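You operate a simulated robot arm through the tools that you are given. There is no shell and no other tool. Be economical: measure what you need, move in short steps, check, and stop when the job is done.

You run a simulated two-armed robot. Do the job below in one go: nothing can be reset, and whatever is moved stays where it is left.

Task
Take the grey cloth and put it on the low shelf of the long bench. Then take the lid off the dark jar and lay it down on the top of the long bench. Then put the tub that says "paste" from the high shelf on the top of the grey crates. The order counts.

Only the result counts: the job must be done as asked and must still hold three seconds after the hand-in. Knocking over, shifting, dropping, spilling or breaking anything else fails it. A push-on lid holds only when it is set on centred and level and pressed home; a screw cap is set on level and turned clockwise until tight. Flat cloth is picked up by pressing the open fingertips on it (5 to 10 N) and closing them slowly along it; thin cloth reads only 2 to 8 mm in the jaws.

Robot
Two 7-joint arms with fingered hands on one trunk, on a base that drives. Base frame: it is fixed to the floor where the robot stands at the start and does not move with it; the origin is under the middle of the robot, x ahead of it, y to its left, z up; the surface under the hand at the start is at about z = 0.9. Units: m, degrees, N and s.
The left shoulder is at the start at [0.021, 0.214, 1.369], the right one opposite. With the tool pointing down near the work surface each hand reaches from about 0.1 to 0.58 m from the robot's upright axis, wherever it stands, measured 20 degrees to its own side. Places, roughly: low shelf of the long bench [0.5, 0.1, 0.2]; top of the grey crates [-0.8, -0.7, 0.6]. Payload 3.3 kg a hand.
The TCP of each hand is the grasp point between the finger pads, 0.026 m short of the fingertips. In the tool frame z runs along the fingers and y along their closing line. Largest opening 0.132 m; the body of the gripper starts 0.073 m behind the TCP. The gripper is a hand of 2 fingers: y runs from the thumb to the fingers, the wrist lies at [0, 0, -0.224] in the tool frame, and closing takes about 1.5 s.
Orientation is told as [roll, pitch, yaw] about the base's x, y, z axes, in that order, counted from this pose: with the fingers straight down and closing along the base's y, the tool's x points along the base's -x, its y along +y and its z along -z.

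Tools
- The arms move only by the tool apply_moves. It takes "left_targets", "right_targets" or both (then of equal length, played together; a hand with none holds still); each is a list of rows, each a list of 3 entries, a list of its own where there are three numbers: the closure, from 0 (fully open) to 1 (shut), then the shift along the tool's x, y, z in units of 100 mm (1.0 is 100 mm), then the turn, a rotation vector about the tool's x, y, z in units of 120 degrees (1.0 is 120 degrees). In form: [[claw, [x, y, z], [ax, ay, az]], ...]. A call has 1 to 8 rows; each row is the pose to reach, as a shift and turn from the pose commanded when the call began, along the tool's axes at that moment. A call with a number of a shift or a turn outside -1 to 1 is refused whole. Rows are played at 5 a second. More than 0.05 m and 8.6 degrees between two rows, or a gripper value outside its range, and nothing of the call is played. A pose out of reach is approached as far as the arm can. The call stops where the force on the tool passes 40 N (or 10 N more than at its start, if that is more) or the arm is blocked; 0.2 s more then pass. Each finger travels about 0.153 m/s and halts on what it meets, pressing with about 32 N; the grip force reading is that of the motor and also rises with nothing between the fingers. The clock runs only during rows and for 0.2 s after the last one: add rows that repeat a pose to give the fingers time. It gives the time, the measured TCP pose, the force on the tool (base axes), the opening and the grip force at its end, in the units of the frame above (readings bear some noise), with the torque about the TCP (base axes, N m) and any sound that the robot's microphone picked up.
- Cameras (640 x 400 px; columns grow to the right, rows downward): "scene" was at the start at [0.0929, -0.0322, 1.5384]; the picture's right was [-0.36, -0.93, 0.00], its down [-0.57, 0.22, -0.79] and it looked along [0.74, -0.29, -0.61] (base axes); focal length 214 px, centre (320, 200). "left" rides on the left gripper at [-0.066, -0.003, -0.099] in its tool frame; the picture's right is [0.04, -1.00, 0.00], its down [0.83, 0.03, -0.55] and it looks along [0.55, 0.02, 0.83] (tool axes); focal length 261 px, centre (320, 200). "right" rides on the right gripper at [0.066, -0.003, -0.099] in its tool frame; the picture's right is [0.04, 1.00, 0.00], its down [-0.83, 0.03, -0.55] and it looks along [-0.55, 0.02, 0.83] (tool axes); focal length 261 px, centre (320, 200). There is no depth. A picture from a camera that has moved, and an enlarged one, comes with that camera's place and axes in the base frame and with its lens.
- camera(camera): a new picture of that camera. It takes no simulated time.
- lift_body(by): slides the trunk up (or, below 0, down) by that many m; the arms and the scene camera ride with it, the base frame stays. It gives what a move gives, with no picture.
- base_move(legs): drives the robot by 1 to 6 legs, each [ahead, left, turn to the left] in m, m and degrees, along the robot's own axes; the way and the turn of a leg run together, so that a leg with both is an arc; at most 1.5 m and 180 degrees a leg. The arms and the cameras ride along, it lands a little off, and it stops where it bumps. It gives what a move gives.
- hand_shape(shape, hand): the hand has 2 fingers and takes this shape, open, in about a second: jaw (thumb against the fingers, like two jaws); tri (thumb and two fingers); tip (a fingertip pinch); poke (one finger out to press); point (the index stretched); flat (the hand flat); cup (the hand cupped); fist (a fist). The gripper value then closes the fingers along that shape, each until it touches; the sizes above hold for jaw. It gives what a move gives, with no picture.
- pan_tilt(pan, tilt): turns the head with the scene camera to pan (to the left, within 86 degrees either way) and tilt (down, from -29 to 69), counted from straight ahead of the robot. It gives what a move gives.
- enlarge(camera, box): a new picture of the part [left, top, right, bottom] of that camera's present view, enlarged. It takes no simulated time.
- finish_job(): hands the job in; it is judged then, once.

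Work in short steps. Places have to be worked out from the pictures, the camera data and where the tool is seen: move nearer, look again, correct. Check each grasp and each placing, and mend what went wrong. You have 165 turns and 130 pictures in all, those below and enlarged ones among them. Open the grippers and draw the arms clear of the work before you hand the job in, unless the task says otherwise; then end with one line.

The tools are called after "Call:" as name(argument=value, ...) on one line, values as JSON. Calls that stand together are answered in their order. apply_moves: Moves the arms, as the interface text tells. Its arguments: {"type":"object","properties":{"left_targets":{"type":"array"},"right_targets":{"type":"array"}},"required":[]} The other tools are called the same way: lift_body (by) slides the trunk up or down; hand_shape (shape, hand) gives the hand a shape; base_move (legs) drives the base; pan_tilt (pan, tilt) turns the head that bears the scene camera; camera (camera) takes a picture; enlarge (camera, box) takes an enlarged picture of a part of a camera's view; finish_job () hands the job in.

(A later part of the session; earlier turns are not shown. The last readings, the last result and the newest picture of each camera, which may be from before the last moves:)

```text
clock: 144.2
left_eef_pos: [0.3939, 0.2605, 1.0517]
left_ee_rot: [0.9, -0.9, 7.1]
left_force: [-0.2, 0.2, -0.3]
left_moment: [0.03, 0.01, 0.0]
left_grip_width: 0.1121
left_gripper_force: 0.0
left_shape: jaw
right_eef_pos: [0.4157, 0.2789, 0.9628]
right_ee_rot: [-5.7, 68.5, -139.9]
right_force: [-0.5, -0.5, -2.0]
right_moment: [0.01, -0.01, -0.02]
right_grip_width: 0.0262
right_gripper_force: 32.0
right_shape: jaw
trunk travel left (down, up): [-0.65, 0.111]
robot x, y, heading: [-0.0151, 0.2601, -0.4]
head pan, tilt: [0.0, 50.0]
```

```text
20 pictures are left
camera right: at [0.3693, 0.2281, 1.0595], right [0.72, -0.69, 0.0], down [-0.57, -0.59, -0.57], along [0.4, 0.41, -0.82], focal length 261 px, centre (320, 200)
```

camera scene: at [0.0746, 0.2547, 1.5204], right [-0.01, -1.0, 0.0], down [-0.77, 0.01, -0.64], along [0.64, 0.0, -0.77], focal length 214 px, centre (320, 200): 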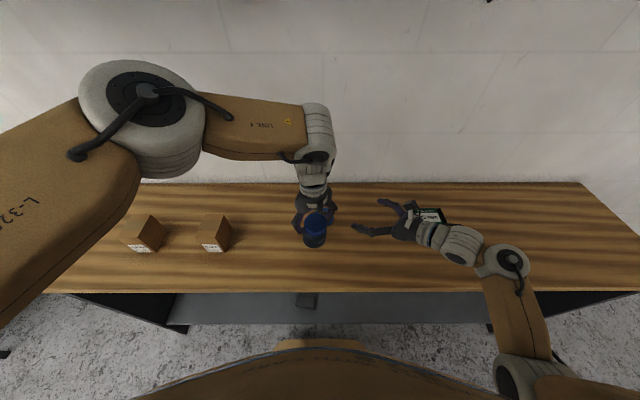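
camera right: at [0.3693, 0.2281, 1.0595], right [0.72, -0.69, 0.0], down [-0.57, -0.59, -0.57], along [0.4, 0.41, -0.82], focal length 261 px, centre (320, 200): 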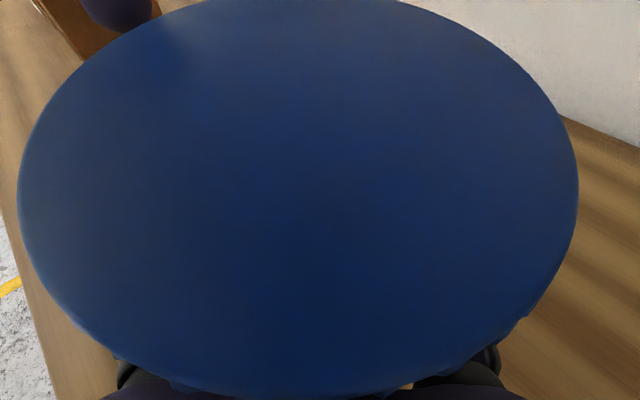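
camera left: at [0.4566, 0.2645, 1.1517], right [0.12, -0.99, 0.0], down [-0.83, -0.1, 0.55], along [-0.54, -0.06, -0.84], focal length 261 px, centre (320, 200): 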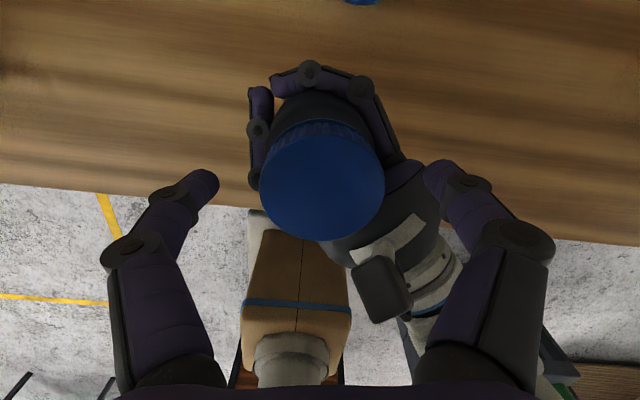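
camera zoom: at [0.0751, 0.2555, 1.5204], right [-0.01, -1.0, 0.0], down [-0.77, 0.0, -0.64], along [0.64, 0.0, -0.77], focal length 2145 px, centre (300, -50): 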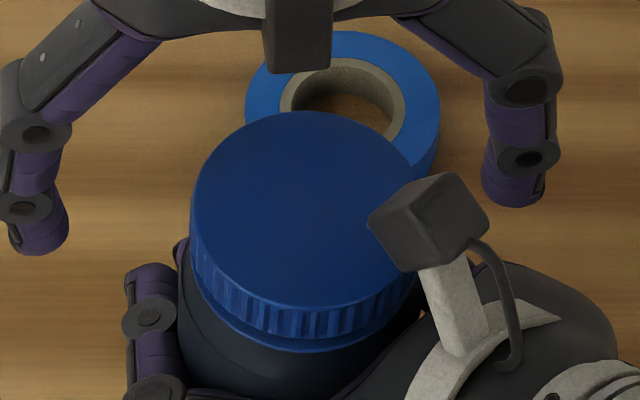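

The jar has tilted toward the right palm, spoiling the alignment. I'll take it back with the left hand, set it down to straighten it, and regrip with the right hand deeper so that it can't slide. First left grips, right releases and withdraws.

Call:
apply_moves(left_targets=[[0.5, [0, -0.03, 0.04], [0, 0, -0.05]], [1, [0, -0.03, 0.04], [0, 0, -0.1]], [1, [0, -0.03, 0.04], [0, 0, -0.1]], [1, [0, -0.03, 0.04], [0, 0, -0.1]]])

Call:
apply_moves(right_targets=[[0.6, [0, 0, 0], [0, 0, 0]], [0.3, [0, 0, 0], [0, 0, 0]], [0, [0, 0, 0], [0, 0, 0]], [0, [0, 0, 0], [0, 0, 0]], [0, [0, 0, -0.3], [0, 0, 0]], [0, [0, 0, -0.6], [0, 0, 0]], [0, [0, 0, -0.9], [0, 0, 0]]])

Call:
camera(camera="right")

```text
clock: 145.2
left_eef_pos: [0.3956, 0.2573, 1.0485]
left_ee_rot: [0.5, -1.2, 19.1]
left_force: [5.0, 2.8, 0.8]
left_moment: [0.08, -0.09, -0.44]
left_grip_width: 0.0524
left_gripper_force: 32.1
left_shape: jaw
right_eef_pos: [0.4152, 0.2781, 0.961]
right_ee_rot: [-5.6, 68.3, -139.8]
right_force: [-5.3, -3.1, -1.0]
right_moment: [0.12, -0.38, 0.37]
right_grip_width: 0.0259
right_gripper_force: 31.9
right_shape: jaw
trunk travel left (down, up): [-0.65, 0.111]
robot x, y, heading: [-0.018, 0.2555, -0.5]
head pan, tilt: [0.0, 50.0]
```

```text
clock: 146.8
left_eef_pos: [0.3944, 0.256, 1.0482]
left_ee_rot: [0.5, -1.1, 19.1]
left_force: [-0.8, 0.7, -0.5]
left_moment: [-0.03, -0.02, 0.03]
left_grip_width: 0.0526
left_gripper_force: 32.0
left_shape: jaw
right_eef_pos: [0.3575, 0.2173, 0.9944]
right_ee_rot: [-5.7, 68.5, -139.9]
right_force: [0.0, 0.8, 0.1]
right_moment: [0.04, -0.01, -0.01]
right_grip_width: 0.1319
right_gripper_force: 0.1
right_shape: jaw
trunk travel left (down, up): [-0.65, 0.111]
robot x, y, heading: [-0.0123, 0.2542, -0.2]
head pan, tilt: [0.0, 50.0]
```

```text
19 pictures are left
camera right: at [0.3099, 0.1671, 1.0921], right [0.72, -0.69, 0.0], down [-0.56, -0.59, -0.57], along [0.4, 0.41, -0.82], focal length 261 px, centre (320, 200)
```

right: 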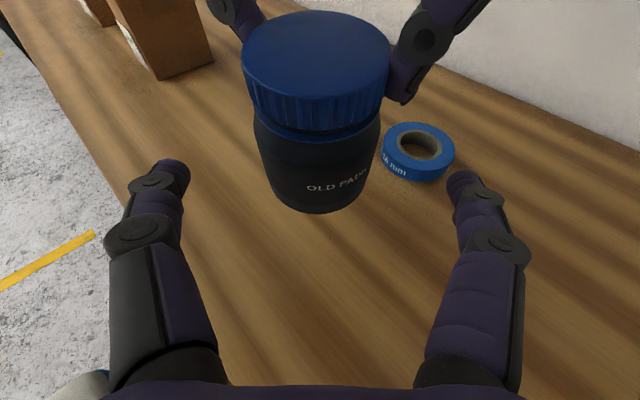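

The label shows the jar turned only ~25° over all strokes, so the lid either unscrewed or slipped. I look closely at the lid seam.

Call:
enlarge(camera="right", box=[220, 0, 420, 125])

```text
3.20 times, centred on (320, 62) of right
camera zoom: at [0.3099, 0.1671, 1.0921], right [0.72, -0.69, 0.0], down [-0.56, -0.59, -0.57], along [0.4, 0.41, -0.82], focal length 834 px, centre (320, 640)
```

zoom: 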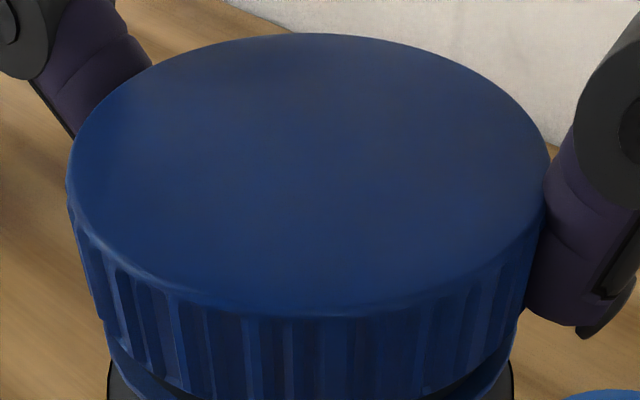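

A dark gap has opened under the cap's skirt: it is unscrewing. I regrip the jar body with the right hand, deeper this time.

Call:
apply_moves(right_targets=[[0, [0.02, 0, 0.3], [0, 0, 0]], [0, [0.03, 0, 0.6], [0, 0, 0]], [0, [0.03, 0, 0.91], [0, 0, 0]], [0.3, [0.03, 0, 0.91], [0, 0, 0]], [0.5, [0.03, 0, 0.91], [0, 0, 0]], [0.75, [0.03, 0, 0.91], [0, 0, 0]], [1, [0.03, 0, 0.91], [0, 0, 0]], [1, [0.03, 0, 0.91], [0, 0, 0]]])

Call:
apply_moves(left_targets=[[1, [0, 0, 0], [0, 0, -0.06]], [1, [0, 0, 0], [0, 0, -0.12]], [1, [0, 0, 0], [0, 0, -0.18]], [1, [0, 0, 0], [0, 0, -0.24]]])

```text
clock: 148.6
left_eef_pos: [0.3949, 0.2574, 1.0477]
left_ee_rot: [0.6, -1.1, 19.1]
left_force: [1.8, 4.1, 0.1]
left_moment: [0.1, -0.07, 0.02]
left_grip_width: 0.0525
left_gripper_force: 31.4
left_shape: jaw
right_eef_pos: [0.4173, 0.2822, 0.9643]
right_ee_rot: [-5.7, 68.5, -140.0]
right_force: [-2.0, -4.1, 0.4]
right_moment: [0.29, -0.15, 0.06]
right_grip_width: 0.0255
right_gripper_force: 32.1
right_shape: jaw
trunk travel left (down, up): [-0.65, 0.111]
robot x, y, heading: [-0.0143, 0.2586, -0.6]
head pan, tilt: [0.0, 50.0]
```

```text
clock: 149.6
left_eef_pos: [0.398, 0.2615, 1.0468]
left_ee_rot: [0.0, -1.8, 48.3]
left_force: [20.3, 30.9, 2.7]
left_moment: [0.61, -0.32, -1.26]
left_grip_width: 0.0465
left_gripper_force: 31.9
left_shape: jaw
right_eef_pos: [0.4171, 0.2813, 0.9623]
right_ee_rot: [-5.6, 68.2, -140.1]
right_force: [-20.7, -30.3, -2.4]
right_moment: [2.07, -1.44, 1.45]
right_grip_width: 0.0257
right_gripper_force: 31.7
right_shape: jaw
trunk travel left (down, up): [-0.65, 0.111]
robot x, y, heading: [-0.0129, 0.2569, -0.4]
head pan, tilt: [0.0, 50.0]
```

Sideways load comes from the jar being tilted in the grips. I'll let the table square it: open the right hand, lower the trunk 40 mm, set the jar down and release it upright.

Call:
apply_moves(left_targets=[[1, [0, 0, 0], [0, 0, 0.06]], [1, [0, 0, 0], [0, 0, 0.12]], [1, [0, 0, 0], [0, 0, 0.18]], [1, [0, 0, 0], [0, 0, 0.18]], [1, [0, 0, 0], [0, 0, 0.18]], [1, [0, 0, 0], [0, 0, 0.18]]], right_targets=[[1, [0, 0, 0], [0, 0, 0]], [0.8, [0, 0, 0], [0, 0, 0]], [0.5, [0, 0, 0], [0, 0, 0]], [0.2, [0, 0, 0], [0, 0, 0]], [0, [0, 0, 0], [0, 0, 0]], [0, [0, 0, 0], [0, 0, 0]]])

Call:
lift_body(by=-0.038)

Call:
apply_moves(left_targets=[[1, [0, 0, 0.05], [0, 0, 0]], [1, [0, 0, 0.09], [0, 0, 0]], [1, [0, 0, 0.13], [0, 0, 0]], [1, [0, 0, 0.16], [0, 0, 0]]])

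Call:
enlarge(camera="scene", box=[270, 180, 398, 260])

```text
clock: 151.0
left_eef_pos: [0.3957, 0.2574, 1.0471]
left_ee_rot: [0.4, -1.6, 26.3]
left_force: [20.5, 18.9, 16.9]
left_moment: [0.34, -0.35, -0.07]
left_grip_width: 0.0466
left_gripper_force: 31.6
left_shape: jaw
right_eef_pos: [0.417, 0.2822, 0.9634]
right_ee_rot: [-5.7, 68.3, -140.0]
right_force: [-20.9, -18.4, -18.9]
right_moment: [1.71, -1.82, -0.09]
right_grip_width: 0.1319
right_gripper_force: 0.0
right_shape: jaw
trunk travel left (down, up): [-0.65, 0.111]
robot x, y, heading: [-0.0113, 0.2569, -0.4]
head pan, tilt: [0.0, 50.0]
```

```text
clock: 151.8
left_eef_pos: [0.3914, 0.2584, 1.0105]
left_ee_rot: [0.2, -1.3, 26.2]
left_force: [14.9, 3.2, 10.5]
left_moment: [-0.14, -0.39, 0.18]
left_grip_width: 0.0467
left_gripper_force: 31.5
left_shape: jaw
right_eef_pos: [0.4153, 0.276, 0.9304]
right_ee_rot: [-1.4, 68.9, -135.5]
right_force: [-9.8, 7.7, 38.6]
right_moment: [-1.38, -4.81, 0.54]
right_grip_width: 0.1314
right_gripper_force: 0.1
right_shape: jaw
trunk travel left (down, up): [-0.612, 0.149]
robot x, y, heading: [-0.0164, 0.2581, -0.3]
head pan, tilt: [0.0, 50.0]
```

```text
clock: 152.8
left_eef_pos: [0.3958, 0.2613, 0.9961]
left_ee_rot: [0.0, -1.9, 26.6]
left_force: [30.2, 4.5, 18.3]
left_moment: [-0.25, -0.57, 0.23]
left_grip_width: 0.0492
left_gripper_force: 32.2
left_shape: jaw
right_eef_pos: [0.4151, 0.2759, 0.9286]
right_ee_rot: [-1.0, 68.9, -134.9]
right_force: [-27.0, 7.2, 40.8]
right_moment: [-1.45, -6.26, 0.34]
right_grip_width: 0.1317
right_gripper_force: 0.0
right_shape: jaw
trunk travel left (down, up): [-0.612, 0.149]
robot x, y, heading: [-0.0146, 0.2575, -0.0]
head pan, tilt: [0.0, 50.0]
```

```text
5.00 times, centred on (334, 220) of scene
camera zoom: at [0.0708, 0.2575, 1.4829], right [-0.01, -1.0, 0.0], down [-0.76, 0.0, -0.65], along [0.65, -0.01, -0.76], focal length 1072 px, centre (250, 100)
```

zoom: 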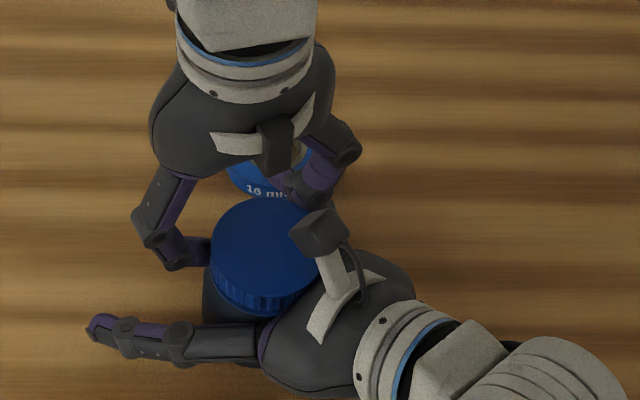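

With the right hand open there's still load: the jar is touching the right palm/camera, and the right finger has come down on the tape. I lift and withdraw the right hand immediately.

Call:
apply_moves(right_targets=[[0, [0.2, 0, -0.08], [0, 0, 0]], [0, [0.35, 0, -0.3], [0, 0, 0]], [0, [0.35, 0, -0.6], [0, 0, 0]], [0, [0.35, 0, -0.9], [0, 0, 0]]])

Call:
apply_moves(left_targets=[[0.6, [0, 0, 0], [0, 0, 0]], [0.25, [0, 0, 0], [0, 0, 0]], [0, [0, 0, 0], [0, 0, 0]], [0, [0, 0, 0], [0, 0, 0]], [0, [0, 0, -0.2], [0, 0, 0]]])

Call:
camera(camera="right")

```text
clock: 153.8
left_eef_pos: [0.3931, 0.2588, 0.9923]
left_ee_rot: [0.6, -1.0, 26.3]
left_force: [0.6, -0.9, -0.2]
left_moment: [-0.03, -0.01, 0.02]
left_grip_width: 0.0237
left_gripper_force: 32.0
left_shape: jaw
right_eef_pos: [0.3705, 0.2277, 0.9922]
right_ee_rot: [-6.2, 68.5, -140.3]
right_force: [-0.2, -0.1, 0.2]
right_moment: [-0.02, 0.01, 0.0]
right_grip_width: 0.1318
right_gripper_force: 0.1
right_shape: jaw
trunk travel left (down, up): [-0.612, 0.149]
robot x, y, heading: [-0.011, 0.2569, -0.4]
head pan, tilt: [0.0, 50.0]
```

```text
clock: 155.0
left_eef_pos: [0.3925, 0.2546, 1.0137]
left_ee_rot: [0.5, -1.3, 26.1]
left_force: [-0.6, 2.6, -0.6]
left_moment: [0.11, 0.05, 0.05]
left_grip_width: 0.1314
left_gripper_force: 0.1
left_shape: jaw
right_eef_pos: [0.3707, 0.2263, 0.9931]
right_ee_rot: [-5.6, 68.5, -139.8]
right_force: [0.4, -2.2, 0.2]
right_moment: [-0.08, -0.06, -0.08]
right_grip_width: 0.1321
right_gripper_force: 0.0
right_shape: jaw
trunk travel left (down, up): [-0.612, 0.149]
robot x, y, heading: [-0.0136, 0.2621, -0.3]
head pan, tilt: [0.0, 50.0]
```

```text
16 pictures are left
camera right: at [0.3242, 0.1766, 1.0905], right [0.72, -0.69, 0.0], down [-0.57, -0.59, -0.57], along [0.4, 0.41, -0.82], focal length 261 px, centre (320, 200)
```

right: 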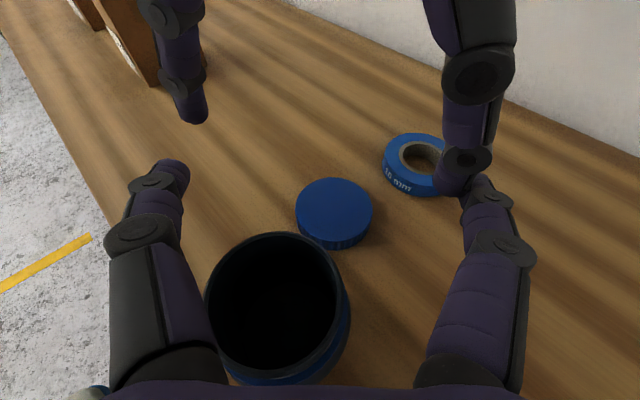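

The lid is off and lies flat, right side up, on the bench; the open jar stands by the right palm. I check from the scene camera before moving anything.

Call:
enlarge(camera="scene", box=[260, 170, 420, 270])

```text
4.00 times, centred on (340, 220) of scene
camera zoom: at [0.0751, 0.2553, 1.4825], right [-0.01, -1.0, 0.0], down [-0.77, 0.0, -0.64], along [0.64, 0.0, -0.77], focal length 858 px, centre (240, 120)
```

zoom: 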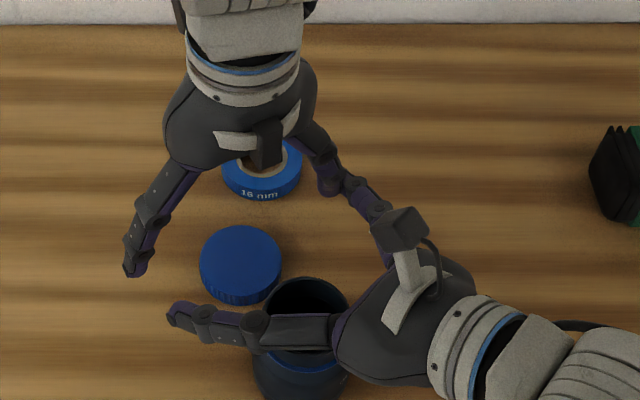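

The jar stands upright between the right fingers, which are above its rim. I raise the left hand straight up, then the right.

Call:
apply_moves(left_targets=[[0, [0, 0.03, -0.2], [0, 0, 0]], [0, [0, 0.1, -0.6], [0, 0, 0]], [0, [0, 0.1, -1.0], [0, 0, 0]]])

Call:
apply_moves(right_targets=[[0, [0.2, 0, -0.07], [0, 0, 0]], [0, [0.45, 0, -0.17], [0, 0, 0]], [0, [0.8, 0, -0.3], [0, 0, 0]], [0, [0.95, 0, -0.5], [0, 0, 0]]])

Call:
camera(camera="scene")

```text
clock: 155.8
left_eef_pos: [0.3894, 0.263, 1.1133]
left_ee_rot: [0.5, -1.2, 26.4]
left_force: [0.0, 0.3, 0.4]
left_moment: [0.01, 0.0, 0.0]
left_grip_width: 0.1315
left_gripper_force: 0.0
left_shape: jaw
right_eef_pos: [0.3696, 0.2276, 0.9932]
right_ee_rot: [-5.7, 68.5, -139.8]
right_force: [-0.8, -0.1, -0.4]
right_moment: [-0.01, -0.02, 0.0]
right_grip_width: 0.132
right_gripper_force: 0.0
right_shape: jaw
trunk travel left (down, up): [-0.612, 0.149]
robot x, y, heading: [-0.0143, 0.258, -0.4]
head pan, tilt: [0.0, 50.0]
```

```text
clock: 156.8
left_eef_pos: [0.3903, 0.2633, 1.1131]
left_ee_rot: [0.6, -1.1, 26.3]
left_force: [0.5, 1.2, 0.7]
left_moment: [0.03, 0.01, 0.0]
left_grip_width: 0.1318
left_gripper_force: 0.0
left_shape: jaw
right_eef_pos: [0.3655, 0.2145, 1.0975]
right_ee_rot: [-5.7, 68.4, -139.8]
right_force: [0.7, -0.2, 0.6]
right_moment: [0.02, -0.02, -0.01]
right_grip_width: 0.1321
right_gripper_force: 0.1
right_shape: jaw
trunk travel left (down, up): [-0.612, 0.149]
robot x, y, heading: [-0.014, 0.2557, -0.5]
head pan, tilt: [0.0, 50.0]
```

```text
14 pictures are left
camera scene: at [0.0755, 0.2549, 1.4824], right [-0.01, -1.0, 0.0], down [-0.77, 0.01, -0.64], along [0.64, 0.0, -0.77], focal length 214 px, centre (320, 200)
```

scene: 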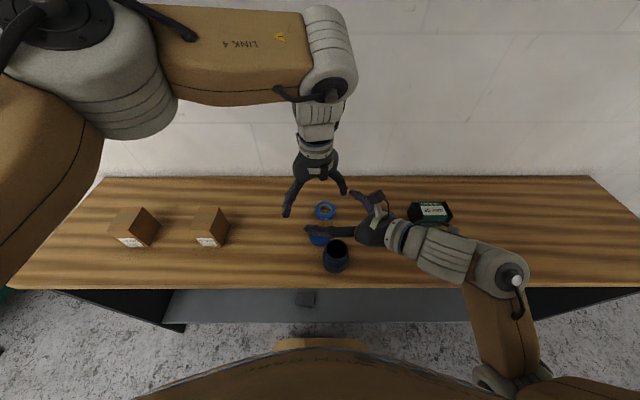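

The jar stands upright at (0.342, 0.213), the lid is on the bench. I'll put the open jar back near its original place. First the right hand moves off, then the left goes over the jar.

Call:
apply_moves(right_targets=[[0, [-0.13, 0.165, -0.33], [0, 0, 0]], [0, [-0.26, 0.33, -0.67], [0, 0, 0]]])

Call:
apply_moves(right_targets=[[0, [-0.13, 0.165, -0.33], [0, 0, 0]], [0, [-0.26, 0.33, -0.67], [0, 0, 0]]], left_targets=[[0, [0.33, -0.12, 0], [0, 0, 0]], [0, [0.652, -0.235, 0.2], [0, 0, 0]]])

Call:
camera(camera="left")

```text
clock: 157.4
left_eef_pos: [0.3904, 0.2625, 1.1126]
left_ee_rot: [0.4, -1.2, 26.3]
left_force: [-0.7, -0.1, 0.9]
left_moment: [-0.04, -0.01, 0.01]
left_grip_width: 0.1318
left_gripper_force: 0.1
left_shape: jaw
right_eef_pos: [0.3347, 0.1427, 1.0997]
right_ee_rot: [-5.7, 68.5, -139.8]
right_force: [0.2, -0.5, -0.1]
right_moment: [0.0, -0.02, 0.02]
right_grip_width: 0.132
right_gripper_force: 0.1
right_shape: jaw
trunk travel left (down, up): [-0.612, 0.149]
robot x, y, heading: [-0.014, 0.258, 0.0]
head pan, tilt: [0.0, 50.0]
```

```text
clock: 158.2
left_eef_pos: [0.3641, 0.2316, 1.1034]
left_ee_rot: [-1.1, -0.7, 30.5]
left_force: [-0.7, 0.2, 0.5]
left_moment: [0.01, 0.0, 0.04]
left_grip_width: 0.1319
left_gripper_force: 0.0
left_shape: jaw
right_eef_pos: [0.3137, 0.0671, 1.0955]
right_ee_rot: [-5.7, 68.5, -139.7]
right_force: [-0.1, -0.4, -0.2]
right_moment: [-0.03, -0.01, 0.0]
right_grip_width: 0.1319
right_gripper_force: 0.0
right_shape: jaw
trunk travel left (down, up): [-0.612, 0.149]
robot x, y, heading: [-0.0149, 0.2539, -0.4]
head pan, tilt: [0.0, 50.0]
stopped in row 2 (left hand): the arm was blocked; the commanded pose is now the measured one
```

```text
13 pictures are left
camera left: at [0.4205, 0.2641, 1.2044], right [0.47, -0.88, 0.02], down [-0.75, -0.39, 0.54], along [-0.47, -0.27, -0.84], focal length 261 px, centre (320, 200)
```

left: 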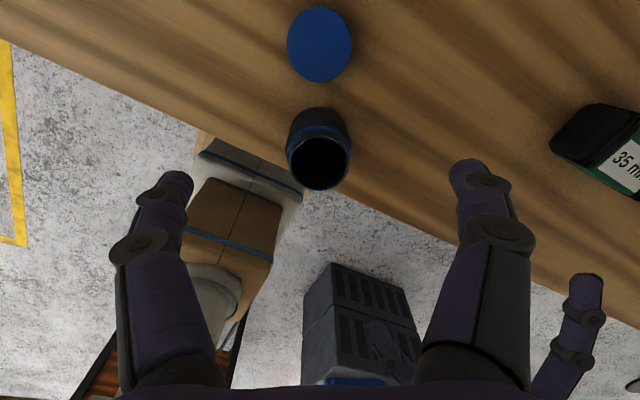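

The jar measures (0.330, 0.210) here. Rather than stretch the arm, I shift the base by (−34, −21) mm to bring the left hand over it.

Call:
base_move(legs=[[-0.034, -0.021, 0]])

Call:
apply_moves(left_targets=[[0, [0, 0, 0.4], [0, 0, 0]], [0, [0, 0, 0.75], [0, 0, 0]]])

Call:
camera(camera="left")

```text
clock: 159.1
left_eef_pos: [0.3274, 0.2082, 1.106]
left_ee_rot: [-1.2, -0.8, 30.3]
left_force: [-0.3, 0.4, -0.6]
left_moment: [-0.02, -0.01, -0.03]
left_grip_width: 0.1317
left_gripper_force: 0.0
left_shape: jaw
right_eef_pos: [0.2763, 0.0456, 1.0962]
right_ee_rot: [-5.7, 68.6, -139.8]
right_force: [-0.8, -0.4, -0.4]
right_moment: [0.01, 0.02, 0.02]
right_grip_width: 0.1319
right_gripper_force: 0.0
right_shape: jaw
trunk travel left (down, up): [-0.612, 0.149]
robot x, y, heading: [-0.0524, 0.2343, -0.6]
head pan, tilt: [0.0, 50.0]
```

```text
clock: 159.7
left_eef_pos: [0.3349, 0.2094, 1.0315]
left_ee_rot: [-1.3, -0.6, 30.5]
left_force: [0.8, -0.9, -0.7]
left_moment: [-0.01, -0.01, 0.01]
left_grip_width: 0.1319
left_gripper_force: 0.1
left_shape: jaw
right_eef_pos: [0.2776, 0.047, 1.0952]
right_ee_rot: [-5.7, 68.4, -139.7]
right_force: [-0.1, -0.2, -0.1]
right_moment: [-0.01, -0.01, 0.01]
right_grip_width: 0.1318
right_gripper_force: 0.1
right_shape: jaw
trunk travel left (down, up): [-0.612, 0.149]
robot x, y, heading: [-0.0482, 0.2374, -0.4]
head pan, tilt: [0.0, 50.0]
```

```text
12 pictures are left
camera left: at [0.3903, 0.2424, 1.132], right [0.47, -0.88, 0.02], down [-0.75, -0.39, 0.54], along [-0.47, -0.27, -0.84], focal length 261 px, centre (320, 200)
```

left: 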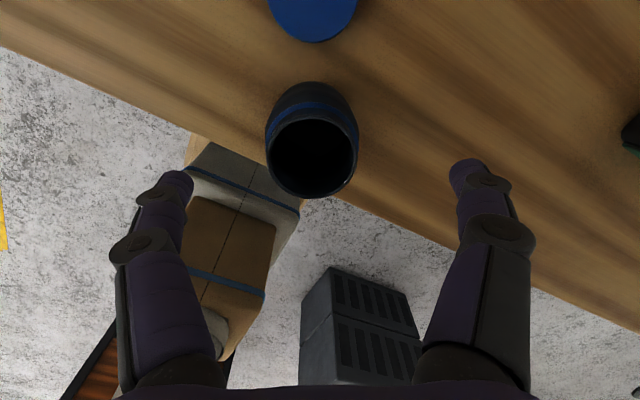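

The jar is within 8 mm of centre. I correct, descend to the body and close.

Call:
apply_moves(left_targets=[[0, [0.056, 0.06, 0.3], [0, 0, 0]], [0, [0.056, 0.06, 0.65], [0, 0, 0]], [0, [0.056, 0.06, 0.95], [0, 0, 0]], [0.3, [0.056, 0.06, 0.95], [0, 0, 0]], [0.5, [0.056, 0.06, 0.95], [0, 0, 0]], [1, [0.056, 0.06, 0.95], [0, 0, 0]], [1, [0.056, 0.06, 0.95], [0, 0, 0]], [1, [0.056, 0.06, 0.95], [0, 0, 0]]])

Call:
apply_moves(left_targets=[[1, [0, 0, -0.2], [0, 0, 0]], [1, [0, 0, -0.4], [0, 0, 0]], [1, [0, 0, -0.6], [0, 0, 0]]])

Call:
camera(camera="left")

```text
clock: 161.5
left_eef_pos: [0.3374, 0.2236, 0.9357]
left_ee_rot: [-1.1, -0.9, 32.0]
left_force: [6.2, -0.7, 15.1]
left_moment: [-0.27, -0.23, 0.09]
left_grip_width: 0.0548
left_gripper_force: 32.3
left_shape: jaw
right_eef_pos: [0.2787, 0.0467, 1.0972]
right_ee_rot: [-5.7, 68.5, -139.7]
right_force: [0.0, 0.2, -0.5]
right_moment: [0.02, -0.06, 0.02]
right_grip_width: 0.1319
right_gripper_force: 0.1
right_shape: jaw
trunk travel left (down, up): [-0.612, 0.149]
robot x, y, heading: [-0.049, 0.2369, -0.6]
head pan, tilt: [0.0, 50.0]
```

```text
clock: 162.3
left_eef_pos: [0.325, 0.208, 0.9981]
left_ee_rot: [-1.2, -0.6, 30.1]
left_force: [0.0, -0.5, -2.2]
left_moment: [0.0, -0.04, 0.02]
left_grip_width: 0.0548
left_gripper_force: 31.8
left_shape: jaw
right_eef_pos: [0.2776, 0.0475, 1.0948]
right_ee_rot: [-5.7, 68.5, -139.9]
right_force: [-0.5, -0.2, -0.1]
right_moment: [0.0, -0.04, 0.01]
right_grip_width: 0.1319
right_gripper_force: 0.1
right_shape: jaw
trunk travel left (down, up): [-0.612, 0.149]
robot x, y, heading: [-0.0471, 0.2389, -0.3]
head pan, tilt: [0.0, 50.0]
```

```text
11 pictures are left
camera left: at [0.3817, 0.2409, 1.097], right [0.47, -0.88, 0.02], down [-0.75, -0.38, 0.54], along [-0.47, -0.27, -0.84], focal length 261 px, centre (320, 200)
```

left: 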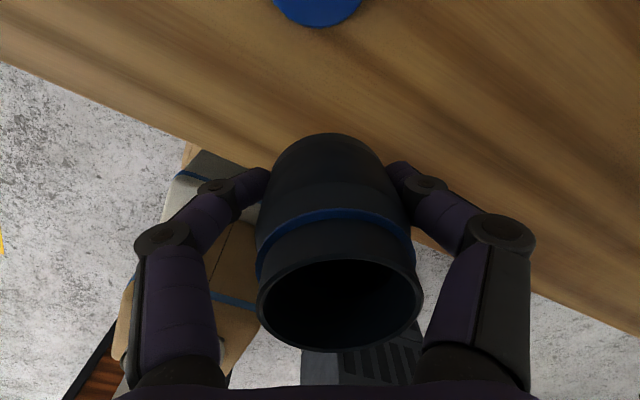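

The open jar is held securely. I carry it back toward its original place.

Call:
apply_moves(left_targets=[[1, [-0.36, 0.12, -0.05], [0, 0, 0]], [1, [-0.72, 0.243, -0.05], [0, 0, 0]]])

Call:
apply_moves(left_targets=[[1, [-0.36, 0.12, 0], [0, 0, 0]], [1, [-0.72, 0.243, 0], [0, 0, 0]]])

Call:
apply_moves(left_targets=[[1, [-0.36, 0.12, 0], [0, 0, 0]], [1, [-0.8, 0.27, 0], [0, 0, 0]]])

```text
clock: 162.9
left_eef_pos: [0.3766, 0.2646, 1.0039]
left_ee_rot: [-1.2, -0.6, 30.2]
left_force: [-0.8, -0.1, -0.7]
left_moment: [0.01, -0.01, -0.01]
left_grip_width: 0.0547
left_gripper_force: 31.8
left_shape: jaw
right_eef_pos: [0.2788, 0.0477, 1.0966]
right_ee_rot: [-5.6, 68.5, -139.7]
right_force: [0.2, -0.3, -0.9]
right_moment: [0.01, -0.01, 0.01]
right_grip_width: 0.132
right_gripper_force: 0.0
right_shape: jaw
trunk travel left (down, up): [-0.612, 0.149]
robot x, y, heading: [-0.0445, 0.2362, -0.4]
head pan, tilt: [0.0, 50.0]
```

```text
clock: 163.5
left_eef_pos: [0.427, 0.3264, 1.0019]
left_ee_rot: [-1.2, -0.7, 30.2]
left_force: [0.8, -0.9, -1.6]
left_moment: [0.04, 0.02, 0.02]
left_grip_width: 0.0544
left_gripper_force: 31.7
left_shape: jaw
right_eef_pos: [0.2783, 0.0472, 1.0967]
right_ee_rot: [-5.7, 68.6, -139.8]
right_force: [-0.9, -0.2, -0.2]
right_moment: [0.0, 0.01, 0.0]
right_grip_width: 0.1318
right_gripper_force: 0.1
right_shape: jaw
trunk travel left (down, up): [-0.612, 0.149]
robot x, y, heading: [-0.0515, 0.2367, -0.3]
head pan, tilt: [0.0, 50.0]
```

```text
clock: 164.1
left_eef_pos: [0.4793, 0.3877, 0.998]
left_ee_rot: [-1.2, -0.6, 30.2]
left_force: [0.8, 1.0, -1.8]
left_moment: [0.02, 0.02, -0.02]
left_grip_width: 0.0541
left_gripper_force: 31.8
left_shape: jaw
right_eef_pos: [0.2788, 0.0462, 1.096]
right_ee_rot: [-5.7, 68.5, -139.9]
right_force: [0.2, -0.4, -0.6]
right_moment: [0.02, -0.04, 0.0]
right_grip_width: 0.1319
right_gripper_force: 0.1
right_shape: jaw
trunk travel left (down, up): [-0.612, 0.149]
robot x, y, heading: [-0.0512, 0.2347, -0.5]
head pan, tilt: [0.0, 50.0]
```

Now a further 40 mm forward and down toward contact.

Call:
apply_moves(left_targets=[[1, [-0.346, -0.2, 0], [0, 0, 0]], [1, [-0.346, -0.2, 0.3], [0, 0, 0]], [1, [-0.346, -0.2, 0.5], [0, 0, 0]], [1, [-0.346, -0.2, 0.56], [0, 0, 0]]])

Call:
apply_moves(left_targets=[[1, [0, 0, 0.02], [0, 0, 0]], [1, [0, 0, 0.05], [0, 0, 0]]])

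```text
clock: 165.1
left_eef_pos: [0.4807, 0.3808, 0.9863]
left_ee_rot: [-1.2, -0.7, 30.3]
left_force: [0.6, 0.3, -0.7]
left_moment: [0.0, -0.02, 0.0]
left_grip_width: 0.0539
left_gripper_force: 32.2
left_shape: jaw
left hand out of reach, approached as far as the arm can: row 1, 2, 3, 4
right_eef_pos: [0.2788, 0.0463, 1.0956]
right_ee_rot: [-5.7, 68.4, -139.9]
right_force: [-1.1, -0.1, -0.1]
right_moment: [0.0, 0.0, 0.01]
right_grip_width: 0.132
right_gripper_force: 0.0
right_shape: jaw
trunk travel left (down, up): [-0.612, 0.149]
robot x, y, heading: [-0.0478, 0.2336, -0.5]
head pan, tilt: [0.0, 50.0]
```

```text
clock: 165.7
left_eef_pos: [0.4789, 0.379, 0.9828]
left_ee_rot: [-1.2, -0.6, 30.3]
left_force: [-0.2, 0.6, -1.9]
left_moment: [0.0, -0.01, 0.03]
left_grip_width: 0.0539
left_gripper_force: 32.2
left_shape: jaw
right_eef_pos: [0.2788, 0.0465, 1.0946]
right_ee_rot: [-5.8, 68.5, -139.8]
right_force: [0.2, -0.2, -0.2]
right_moment: [-0.02, 0.01, -0.03]
right_grip_width: 0.132
right_gripper_force: 0.1
right_shape: jaw
trunk travel left (down, up): [-0.612, 0.149]
robot x, y, heading: [-0.0495, 0.2371, -0.6]
head pan, tilt: [0.0, 50.0]
```

The arm is at its reach limit; I drive the base 35 mm forward, then continue down in small steps.

Call:
base_move(legs=[[0.035, 0, 0]])

Call:
apply_moves(left_targets=[[1, [0.2, 0.1, 0.03], [0, 0, 0]], [1, [0.25, 0.12, 0.03], [0, 0, 0]]])

```text
clock: 166.6
left_eef_pos: [0.5149, 0.3788, 0.9808]
left_ee_rot: [-1.1, -0.5, 30.2]
left_force: [0.5, -0.3, -1.6]
left_moment: [0.03, 0.02, -0.02]
left_grip_width: 0.0542
left_gripper_force: 31.6
left_shape: jaw
right_eef_pos: [0.3158, 0.0467, 1.0949]
right_ee_rot: [-5.9, 68.4, -140.0]
right_force: [0.6, 0.2, -1.1]
right_moment: [-0.02, 0.02, 0.0]
right_grip_width: 0.132
right_gripper_force: 0.1
right_shape: jaw
trunk travel left (down, up): [-0.612, 0.149]
robot x, y, heading: [-0.0088, 0.2383, -0.5]
head pan, tilt: [0.0, 50.0]
```

```text
clock: 167.2
left_eef_pos: [0.4857, 0.3763, 0.978]
left_ee_rot: [-1.1, -0.7, 30.2]
left_force: [0.1, -0.9, -1.2]
left_moment: [0.05, -0.02, 0.03]
left_grip_width: 0.0535
left_gripper_force: 32.0
left_shape: jaw
right_eef_pos: [0.3132, 0.0467, 1.0964]
right_ee_rot: [-5.7, 68.5, -139.8]
right_force: [0.7, 0.3, -0.2]
right_moment: [-0.05, -0.04, -0.02]
right_grip_width: 0.132
right_gripper_force: 0.0
right_shape: jaw
trunk travel left (down, up): [-0.612, 0.149]
robot x, y, heading: [-0.0137, 0.2355, -0.5]
head pan, tilt: [0.0, 50.0]
```

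It obeys again. I lower gently until the jar touches.

Call:
apply_moves(left_targets=[[1, [0, 0, 0.12], [0, 0, 0]], [1, [0, 0, 0.24], [0, 0, 0]], [1, [0, 0, 0.32], [0, 0, 0]], [1, [0, 0, 0.36], [0, 0, 0]]])

Call:
apply_moves(left_targets=[[1, [0, 0, 0.04], [0, 0, 0]], [1, [0, 0, 0.06], [0, 0, 0]]])

Call:
camera(camera="left")

```text
clock: 168.2
left_eef_pos: [0.4855, 0.3768, 0.9418]
left_ee_rot: [-1.2, -0.7, 30.2]
left_force: [0.3, 0.7, -1.9]
left_moment: [0.02, -0.02, -0.01]
left_grip_width: 0.0536
left_gripper_force: 31.7
left_shape: jaw
right_eef_pos: [0.3132, 0.0465, 1.0968]
right_ee_rot: [-5.7, 68.5, -139.8]
right_force: [0.0, 0.2, -0.4]
right_moment: [-0.01, -0.03, -0.03]
right_grip_width: 0.1321
right_gripper_force: 0.2
right_shape: jaw
trunk travel left (down, up): [-0.612, 0.149]
robot x, y, heading: [-0.0124, 0.2348, -0.7]
head pan, tilt: [0.0, 50.0]
```

```text
clock: 168.8
left_eef_pos: [0.4863, 0.3762, 0.9368]
left_ee_rot: [-1.3, -0.7, 30.3]
left_force: [0.9, 0.6, 2.4]
left_moment: [-0.1, -0.03, 0.02]
left_grip_width: 0.0535
left_gripper_force: 32.5
left_shape: jaw
right_eef_pos: [0.3128, 0.0455, 1.0968]
right_ee_rot: [-5.6, 68.4, -139.8]
right_force: [-0.4, 0.0, 0.0]
right_moment: [-0.01, -0.02, -0.01]
right_grip_width: 0.132
right_gripper_force: 0.1
right_shape: jaw
trunk travel left (down, up): [-0.612, 0.149]
robot x, y, heading: [-0.0146, 0.2373, -0.5]
head pan, tilt: [0.0, 50.0]
```

```text
10 pictures are left
camera left: at [0.5419, 0.4089, 1.0371], right [0.47, -0.88, 0.02], down [-0.75, -0.38, 0.54], along [-0.47, -0.27, -0.84], focal length 261 px, centre (320, 200)
```

left: 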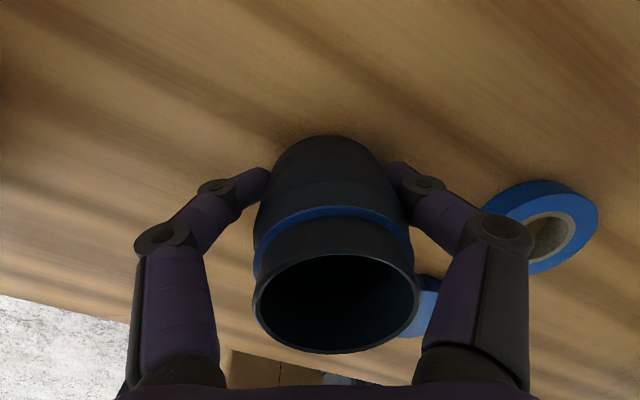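

The jar has touched the bench. I open slowly and rise.

Call:
apply_moves(left_targets=[[0.8, [0, 0, 0.01], [0, 0, 0]], [0.65, [0, 0, 0.01], [0, 0, 0]], [0.5, [0, 0, 0], [0, 0, 0]], [0.3, [0, 0, 0], [0, 0, 0]], [0, [0, 0, 0], [0, 0, 0]], [0, [0, 0, 0], [0, 0, 0]], [0, [0, 0, -0.4], [0, 0, 0]], [0, [0, 0, -0.8], [0, 0, 0]]])

Call:
apply_moves(left_targets=[[0, [0, 0, -0.4], [0, 0, 0]], [0, [0, 0, -0.8], [0, 0, 0]]])

Call:
camera(camera="left")

```text
clock: 170.6
left_eef_pos: [0.4831, 0.3797, 1.0155]
left_ee_rot: [-1.3, -0.6, 30.3]
left_force: [0.6, -0.5, 0.2]
left_moment: [0.0, 0.02, 0.0]
left_grip_width: 0.1318
left_gripper_force: 0.1
left_shape: jaw
right_eef_pos: [0.313, 0.0453, 1.0956]
right_ee_rot: [-5.6, 68.6, -139.8]
right_force: [-0.9, -0.3, 0.1]
right_moment: [0.0, 0.01, 0.0]
right_grip_width: 0.1319
right_gripper_force: 0.0
right_shape: jaw
trunk travel left (down, up): [-0.612, 0.149]
robot x, y, heading: [-0.0106, 0.2368, -0.6]
head pan, tilt: [0.0, 50.0]
```

```text
clock: 171.2
left_eef_pos: [0.4803, 0.3797, 1.0962]
left_ee_rot: [-1.1, -0.8, 30.3]
left_force: [0.5, -0.4, 0.8]
left_moment: [-0.01, -0.01, 0.03]
left_grip_width: 0.1319
left_gripper_force: 0.0
left_shape: jaw
right_eef_pos: [0.3134, 0.0465, 1.0965]
right_ee_rot: [-5.7, 68.5, -139.8]
right_force: [0.0, 0.0, -0.4]
right_moment: [0.04, 0.01, 0.01]
right_grip_width: 0.1321
right_gripper_force: 0.0
right_shape: jaw
trunk travel left (down, up): [-0.612, 0.149]
robot x, y, heading: [-0.0078, 0.234, -0.5]
head pan, tilt: [0.0, 50.0]
```

```text
9 pictures are left
camera left: at [0.537, 0.4122, 1.1968], right [0.47, -0.88, 0.02], down [-0.75, -0.38, 0.54], along [-0.47, -0.27, -0.84], focal length 261 px, centre (320, 200)
```

left: 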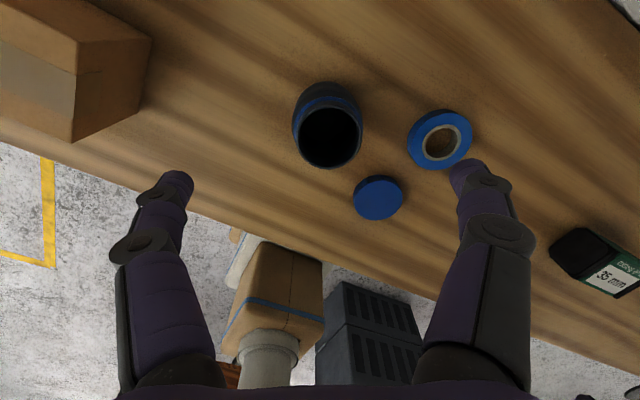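

Jar upright, lid flat on the bench, tape fine. Now the tub. I back off 0.21 m, raise the trunk fully, and turn the left hand toward yaw −10°.

Call:
base_move(legs=[[-0.21, 0, 0]])

Call:
lift_body(by=0.148)

Call:
apply_moves(left_targets=[[0, [0, 0, 0], [0, 0, 0.067]], [0, [0, 0, 0], [0, 0, 0.134]], [0, [0, 0, 0], [0, 0, 0.2]], [0, [0, 0, 0], [0, 0, 0.267]], [0, [0, 0, 0], [0, 0, 0.334]]])

Call:
apply_moves(left_targets=[[0, [0, 0, 0], [0, -0.068, 0]], [0, [0, 0, 0], [0, -0.136, 0]], [0, [0, 0, 0], [0, -0.204, 0]], [0, [0, 0, 0], [0, -0.272, 0]], [0, [0, 0, 0], [0, -0.34, 0]], [0, [0, 0, 0], [0, -0.408, 0]], [0, [0, 0, 0], [0, -0.476, 0]], [0, [0, 0, 0], [0, -0.544, 0]]])

```text
clock: 172.8
left_eef_pos: [0.2698, 0.3797, 1.0971]
left_ee_rot: [-1.2, -0.6, 30.0]
left_force: [-0.5, -0.1, 0.0]
left_moment: [0.0, 0.0, 0.03]
left_grip_width: 0.132
left_gripper_force: 0.0
left_shape: jaw
right_eef_pos: [0.0989, 0.0468, 1.096]
right_ee_rot: [-5.7, 68.5, -139.9]
right_force: [-0.1, 0.4, 0.7]
right_moment: [-0.01, 0.0, 0.04]
right_grip_width: 0.1318
right_gripper_force: 0.1
right_shape: jaw
trunk travel left (down, up): [-0.612, 0.149]
robot x, y, heading: [-0.2228, 0.2348, -0.6]
head pan, tilt: [0.0, 50.0]
```

```text
clock: 174.6
left_eef_pos: [0.2704, 0.3796, 1.2443]
left_ee_rot: [-1.2, -0.6, 30.0]
left_force: [0.1, 0.2, 0.4]
left_moment: [0.03, -0.02, -0.02]
left_grip_width: 0.1318
left_gripper_force: 0.1
left_shape: jaw
right_eef_pos: [0.1008, 0.0475, 1.245]
right_ee_rot: [-5.7, 68.4, -140.2]
right_force: [0.2, -0.6, -0.3]
right_moment: [0.0, -0.03, 0.05]
right_grip_width: 0.1318
right_gripper_force: 0.0
right_shape: jaw
trunk travel left (down, up): [-0.76, 0.001]
robot x, y, heading: [-0.2248, 0.234, -0.5]
head pan, tilt: [0.0, 50.0]
```

```text
clock: 175.8
left_eef_pos: [0.2704, 0.3799, 1.2436]
left_ee_rot: [-0.5, -1.2, -10.3]
left_force: [-0.7, 0.6, 0.1]
left_moment: [0.01, -0.03, -0.04]
left_grip_width: 0.1318
left_gripper_force: 0.1
left_shape: jaw
right_eef_pos: [0.1013, 0.0466, 1.2438]
right_ee_rot: [-5.7, 68.5, -140.0]
right_force: [0.3, 0.7, -0.1]
right_moment: [0.01, -0.01, -0.01]
right_grip_width: 0.132
right_gripper_force: 0.1
right_shape: jaw
trunk travel left (down, up): [-0.76, 0.001]
robot x, y, heading: [-0.225, 0.2381, -0.6]
head pan, tilt: [0.0, 50.0]
```

```text
clock: 177.6
left_eef_pos: [0.2702, 0.3787, 1.2454]
left_ee_rot: [-1.3, -66.5, -8.9]
left_force: [0.4, 0.1, 0.5]
left_moment: [-0.01, 0.03, 0.0]
left_grip_width: 0.1319
left_gripper_force: 0.1
left_shape: jaw
right_eef_pos: [0.1008, 0.047, 1.2439]
right_ee_rot: [-5.7, 68.6, -139.9]
right_force: [-0.9, -0.2, 0.4]
right_moment: [0.01, 0.02, -0.01]
right_grip_width: 0.1321
right_gripper_force: 0.1
right_shape: jaw
trunk travel left (down, up): [-0.76, 0.001]
robot x, y, heading: [-0.225, 0.2385, -0.5]
head pan, tilt: [0.0, 50.0]
```

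Working well. I finish levelling the left hand (pitch −84°, yaw 0) while rising, then drive right along the bench.

Call:
apply_moves(left_targets=[[0, [-0.25, 0, -0.1], [-0.023, -0.049, -0.01]], [0, [-0.55, 0, -0.25], [-0.046, -0.098, -0.02]], [0, [-0.9, 0, -0.4], [-0.069, -0.146, -0.03]]])

Call:
base_move(legs=[[0, -1.19, 0]])

Call:
pan_tilt(pan=5, tilt=0)

Call:
camera(camera="scene")

```text
clock: 178.4
left_eef_pos: [0.2692, 0.3832, 1.3401]
left_ee_rot: [-16.6, -83.7, 15.5]
left_force: [0.5, 0.3, 0.5]
left_moment: [0.03, 0.04, 0.0]
left_grip_width: 0.1316
left_gripper_force: 0.1
left_shape: jaw
right_eef_pos: [0.1, 0.0477, 1.2438]
right_ee_rot: [-5.7, 68.5, -140.0]
right_force: [0.0, 0.1, -0.5]
right_moment: [0.01, 0.0, 0.01]
right_grip_width: 0.1318
right_gripper_force: 0.0
right_shape: jaw
trunk travel left (down, up): [-0.76, 0.001]
robot x, y, heading: [-0.2254, 0.2392, -0.5]
head pan, tilt: [0.0, 50.0]
```

```text
clock: 184.4
left_eef_pos: [0.2536, -0.8145, 1.3394]
left_ee_rot: [-17.0, -83.5, 15.1]
left_force: [0.1, 0.0, -0.2]
left_moment: [0.01, 0.02, 0.02]
left_grip_width: 0.1319
left_gripper_force: 0.1
left_shape: jaw
right_eef_pos: [0.0816, -1.1498, 1.2435]
right_ee_rot: [-5.7, 68.6, -140.6]
right_force: [0.0, 0.2, -0.3]
right_moment: [0.01, -0.02, 0.01]
right_grip_width: 0.1321
right_gripper_force: 0.0
right_shape: jaw
trunk travel left (down, up): [-0.76, 0.001]
robot x, y, heading: [-0.2437, -0.9541, -1.1]
head pan, tilt: [0.0, 50.0]
```

```text
clock: 185.6
left_eef_pos: [0.2523, -0.8141, 1.3393]
left_ee_rot: [-17.0, -83.6, 15.2]
left_force: [1.2, 0.2, 0.2]
left_moment: [-0.01, 0.0, -0.02]
left_grip_width: 0.1322
left_gripper_force: 0.1
left_shape: jaw
right_eef_pos: [0.0808, -1.1485, 1.2442]
right_ee_rot: [-5.8, 68.5, -140.5]
right_force: [0.0, -0.2, 0.0]
right_moment: [0.01, -0.02, -0.02]
right_grip_width: 0.132
right_gripper_force: 0.1
right_shape: jaw
trunk travel left (down, up): [-0.76, 0.001]
robot x, y, heading: [-0.2436, -0.9586, -1.2]
head pan, tilt: [5.0, 0.0]
```

```text
8 pictures are left
camera scene: at [-0.1415, -0.9506, 1.7083], right [0.07, -1.0, 0.0], down [0.0, 0.0, -1.0], along [1.0, 0.07, 0.0], focal length 214 px, centre (320, 200)
```

scene: 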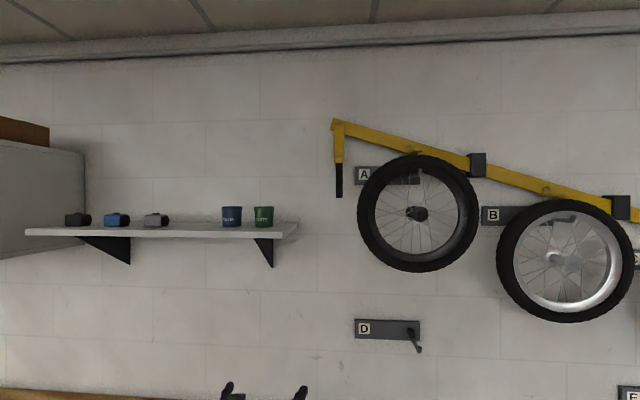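

I enlarge on the two tubs for exact measures.

Call:
enlarge(camera="scene", box=[208, 190, 304, 250])

```text
6.67 times, centred on (256, 220) of scene
camera zoom: at [-0.1415, -0.9506, 1.7083], right [0.07, -1.0, 0.0], down [0.0, 0.0, -1.0], along [1.0, 0.07, 0.0], focal length 1430 px, centre (747, 67)
```

zoom: 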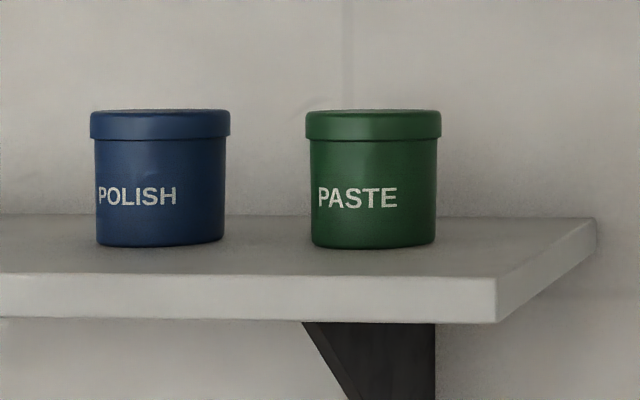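

Tub measured: centre ≈(0.58, −0.707), base z≈1.619, radius 0.032, with clear gaps both sides. The hand is level within 2°. I raise it to z≈1.65.

Call:
apply_moves(left_targets=[[0, [-0.5, -0.02, -0.05], [0, 0, 0]], [0, [-0.99, -0.03, -0.1], [0, 0, 0]]])

Call:
apply_moves(left_targets=[[0, [-0.5, -0.02, -0.05], [0, 0, 0]], [0, [-0.99, -0.03, -0.1], [0, 0, 0]]])

Call:
apply_moves(left_targets=[[0, [-0.5, -0.02, -0.05], [0, 0, 0]], [0, [-1.0, -0.03, 0.2], [0, 0, 0]], [0, [-1.0, -0.03, 0.6], [0, 0, 0]], [0, [-1.0, -0.03, 0.95], [0, 0, 0]]])

```text
refused: row 1 steps farther than a row can; nothing moved
```

```text
refused: row 1 steps farther than a row can; nothing moved
```

```text
refused: row 1 steps farther than a row can; nothing moved
```

Row steps were a hair too long; I resend with smaller ones.

Call:
apply_moves(left_targets=[[0, [-0.4, -0.01, -0.04], [0, 0, 0]], [0, [-0.8, -0.02, -0.08], [0, 0, 0]], [0, [-0.99, -0.03, -0.1], [0, 0, 0]]])

Call:
apply_moves(left_targets=[[0, [-0.4, -0.01, -0.04], [0, 0, 0]], [0, [-0.8, -0.02, -0.08], [0, 0, 0]], [0, [-0.99, -0.03, -0.1], [0, 0, 0]]])

Call:
apply_moves(left_targets=[[0, [-0.4, -0.01, -0.04], [0, 0, 0]], [0, [-0.8, -0.02, -0.08], [0, 0, 0]], [0, [-1.0, -0.03, 0.2], [0, 0, 0]], [0, [-1.0, -0.03, 0.6], [0, 0, 0]], [0, [-1.0, -0.03, 0.95], [0, 0, 0]]])

```text
clock: 186.4
left_eef_pos: [0.2536, -0.816, 1.4416]
left_ee_rot: [-16.6, -83.7, 15.0]
left_force: [-0.8, -0.1, 0.2]
left_moment: [0.0, 0.02, 0.01]
left_grip_width: 0.1317
left_gripper_force: 0.2
left_shape: jaw
right_eef_pos: [0.0812, -1.1486, 1.2431]
right_ee_rot: [-5.9, 68.6, -140.6]
right_force: [-0.6, -0.4, -0.2]
right_moment: [0.01, -0.04, 0.04]
right_grip_width: 0.1319
right_gripper_force: 0.0
right_shape: jaw
trunk travel left (down, up): [-0.76, 0.001]
robot x, y, heading: [-0.2413, -0.9563, -1.2]
head pan, tilt: [5.0, 0.0]
```

```text
clock: 187.2
left_eef_pos: [0.269, -0.8302, 1.4725]
left_ee_rot: [-17.8, -83.6, 16.2]
left_force: [0.5, -1.1, 0.0]
left_moment: [0.03, -0.02, 0.01]
left_grip_width: 0.1318
left_gripper_force: 0.0
left_shape: jaw
left hand out of reach, approached as far as the arm can: row 1, 2, 3
right_eef_pos: [0.0824, -1.1498, 1.2436]
right_ee_rot: [-5.7, 68.6, -140.7]
right_force: [-0.2, 0.8, -0.3]
right_moment: [-0.02, -0.01, -0.02]
right_grip_width: 0.1319
right_gripper_force: 0.1
right_shape: jaw
trunk travel left (down, up): [-0.76, 0.001]
robot x, y, heading: [-0.2407, -0.9585, -1.4]
head pan, tilt: [5.0, 0.0]
```

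```text
clock: 188.4
left_eef_pos: [0.3773, -0.8387, 1.5614]
left_ee_rot: [-18.8, -83.6, 17.1]
left_force: [-0.1, -1.0, -0.1]
left_moment: [0.01, 0.01, 0.03]
left_grip_width: 0.132
left_gripper_force: 0.1
left_shape: jaw
left hand out of reach, approached as far as the arm can: row 1, 2, 3
right_eef_pos: [0.0815, -1.1491, 1.244]
right_ee_rot: [-5.7, 68.5, -140.6]
right_force: [1.0, -1.2, -0.5]
right_moment: [0.03, 0.02, -0.04]
right_grip_width: 0.132
right_gripper_force: 0.1
right_shape: jaw
trunk travel left (down, up): [-0.76, 0.001]
robot x, y, heading: [-0.2448, -0.9559, -1.2]
head pan, tilt: [5.0, 0.0]
```

Extending freed the arm. I raise the remaining 9 cm.

Call:
apply_moves(left_targets=[[0, [-0.3, 0, -0.03], [0, 0, 0]], [0, [-0.6, 0, -0.06], [0, 0, 0]], [0, [-0.89, 0, -0.1], [0, 0, 0]]])

```text
clock: 189.2
left_eef_pos: [0.3722, -0.8364, 1.6521]
left_ee_rot: [-16.6, -83.7, 14.9]
left_force: [-0.3, 0.4, 0.2]
left_moment: [-0.02, -0.01, 0.0]
left_grip_width: 0.132
left_gripper_force: 0.0
left_shape: jaw
right_eef_pos: [0.0811, -1.1491, 1.2444]
right_ee_rot: [-5.7, 68.6, -140.5]
right_force: [-0.6, 0.6, -0.1]
right_moment: [-0.02, -0.01, 0.03]
right_grip_width: 0.132
right_gripper_force: 0.1
right_shape: jaw
trunk travel left (down, up): [-0.76, 0.001]
robot x, y, heading: [-0.244, -0.9552, -1.4]
head pan, tilt: [5.0, 0.0]
```

At height 1.652. I shift the base left 0.129 m to line up with the tub and look with the left camera.

Call:
base_move(legs=[[0, 0.129, 1.3]])

Call:
camera(camera="left")

```text
clock: 190.5
left_eef_pos: [0.3709, -0.6903, 1.6516]
left_ee_rot: [-16.8, -83.7, 16.3]
left_force: [0.1, 0.0, 0.0]
left_moment: [-0.01, 0.01, -0.04]
left_grip_width: 0.1319
left_gripper_force: 0.1
left_shape: jaw
right_eef_pos: [0.0874, -1.0097, 1.2431]
right_ee_rot: [-5.7, 68.5, -139.3]
right_force: [0.6, -0.1, 0.7]
right_moment: [0.0, 0.01, -0.04]
right_grip_width: 0.1319
right_gripper_force: 0.1
right_shape: jaw
trunk travel left (down, up): [-0.76, 0.001]
robot x, y, heading: [-0.24, -0.8272, 0.3]
head pan, tilt: [5.0, 0.0]
```

```text
6 pictures are left
camera left: at [0.2797, -0.6893, 1.728], right [-0.01, -1.0, -0.01], down [-0.64, 0.01, -0.77], along [0.77, 0.0, -0.64], focal length 261 px, centre (320, 200)
```

left: 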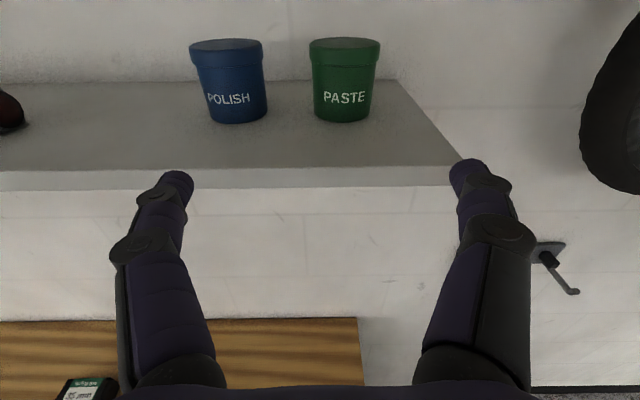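

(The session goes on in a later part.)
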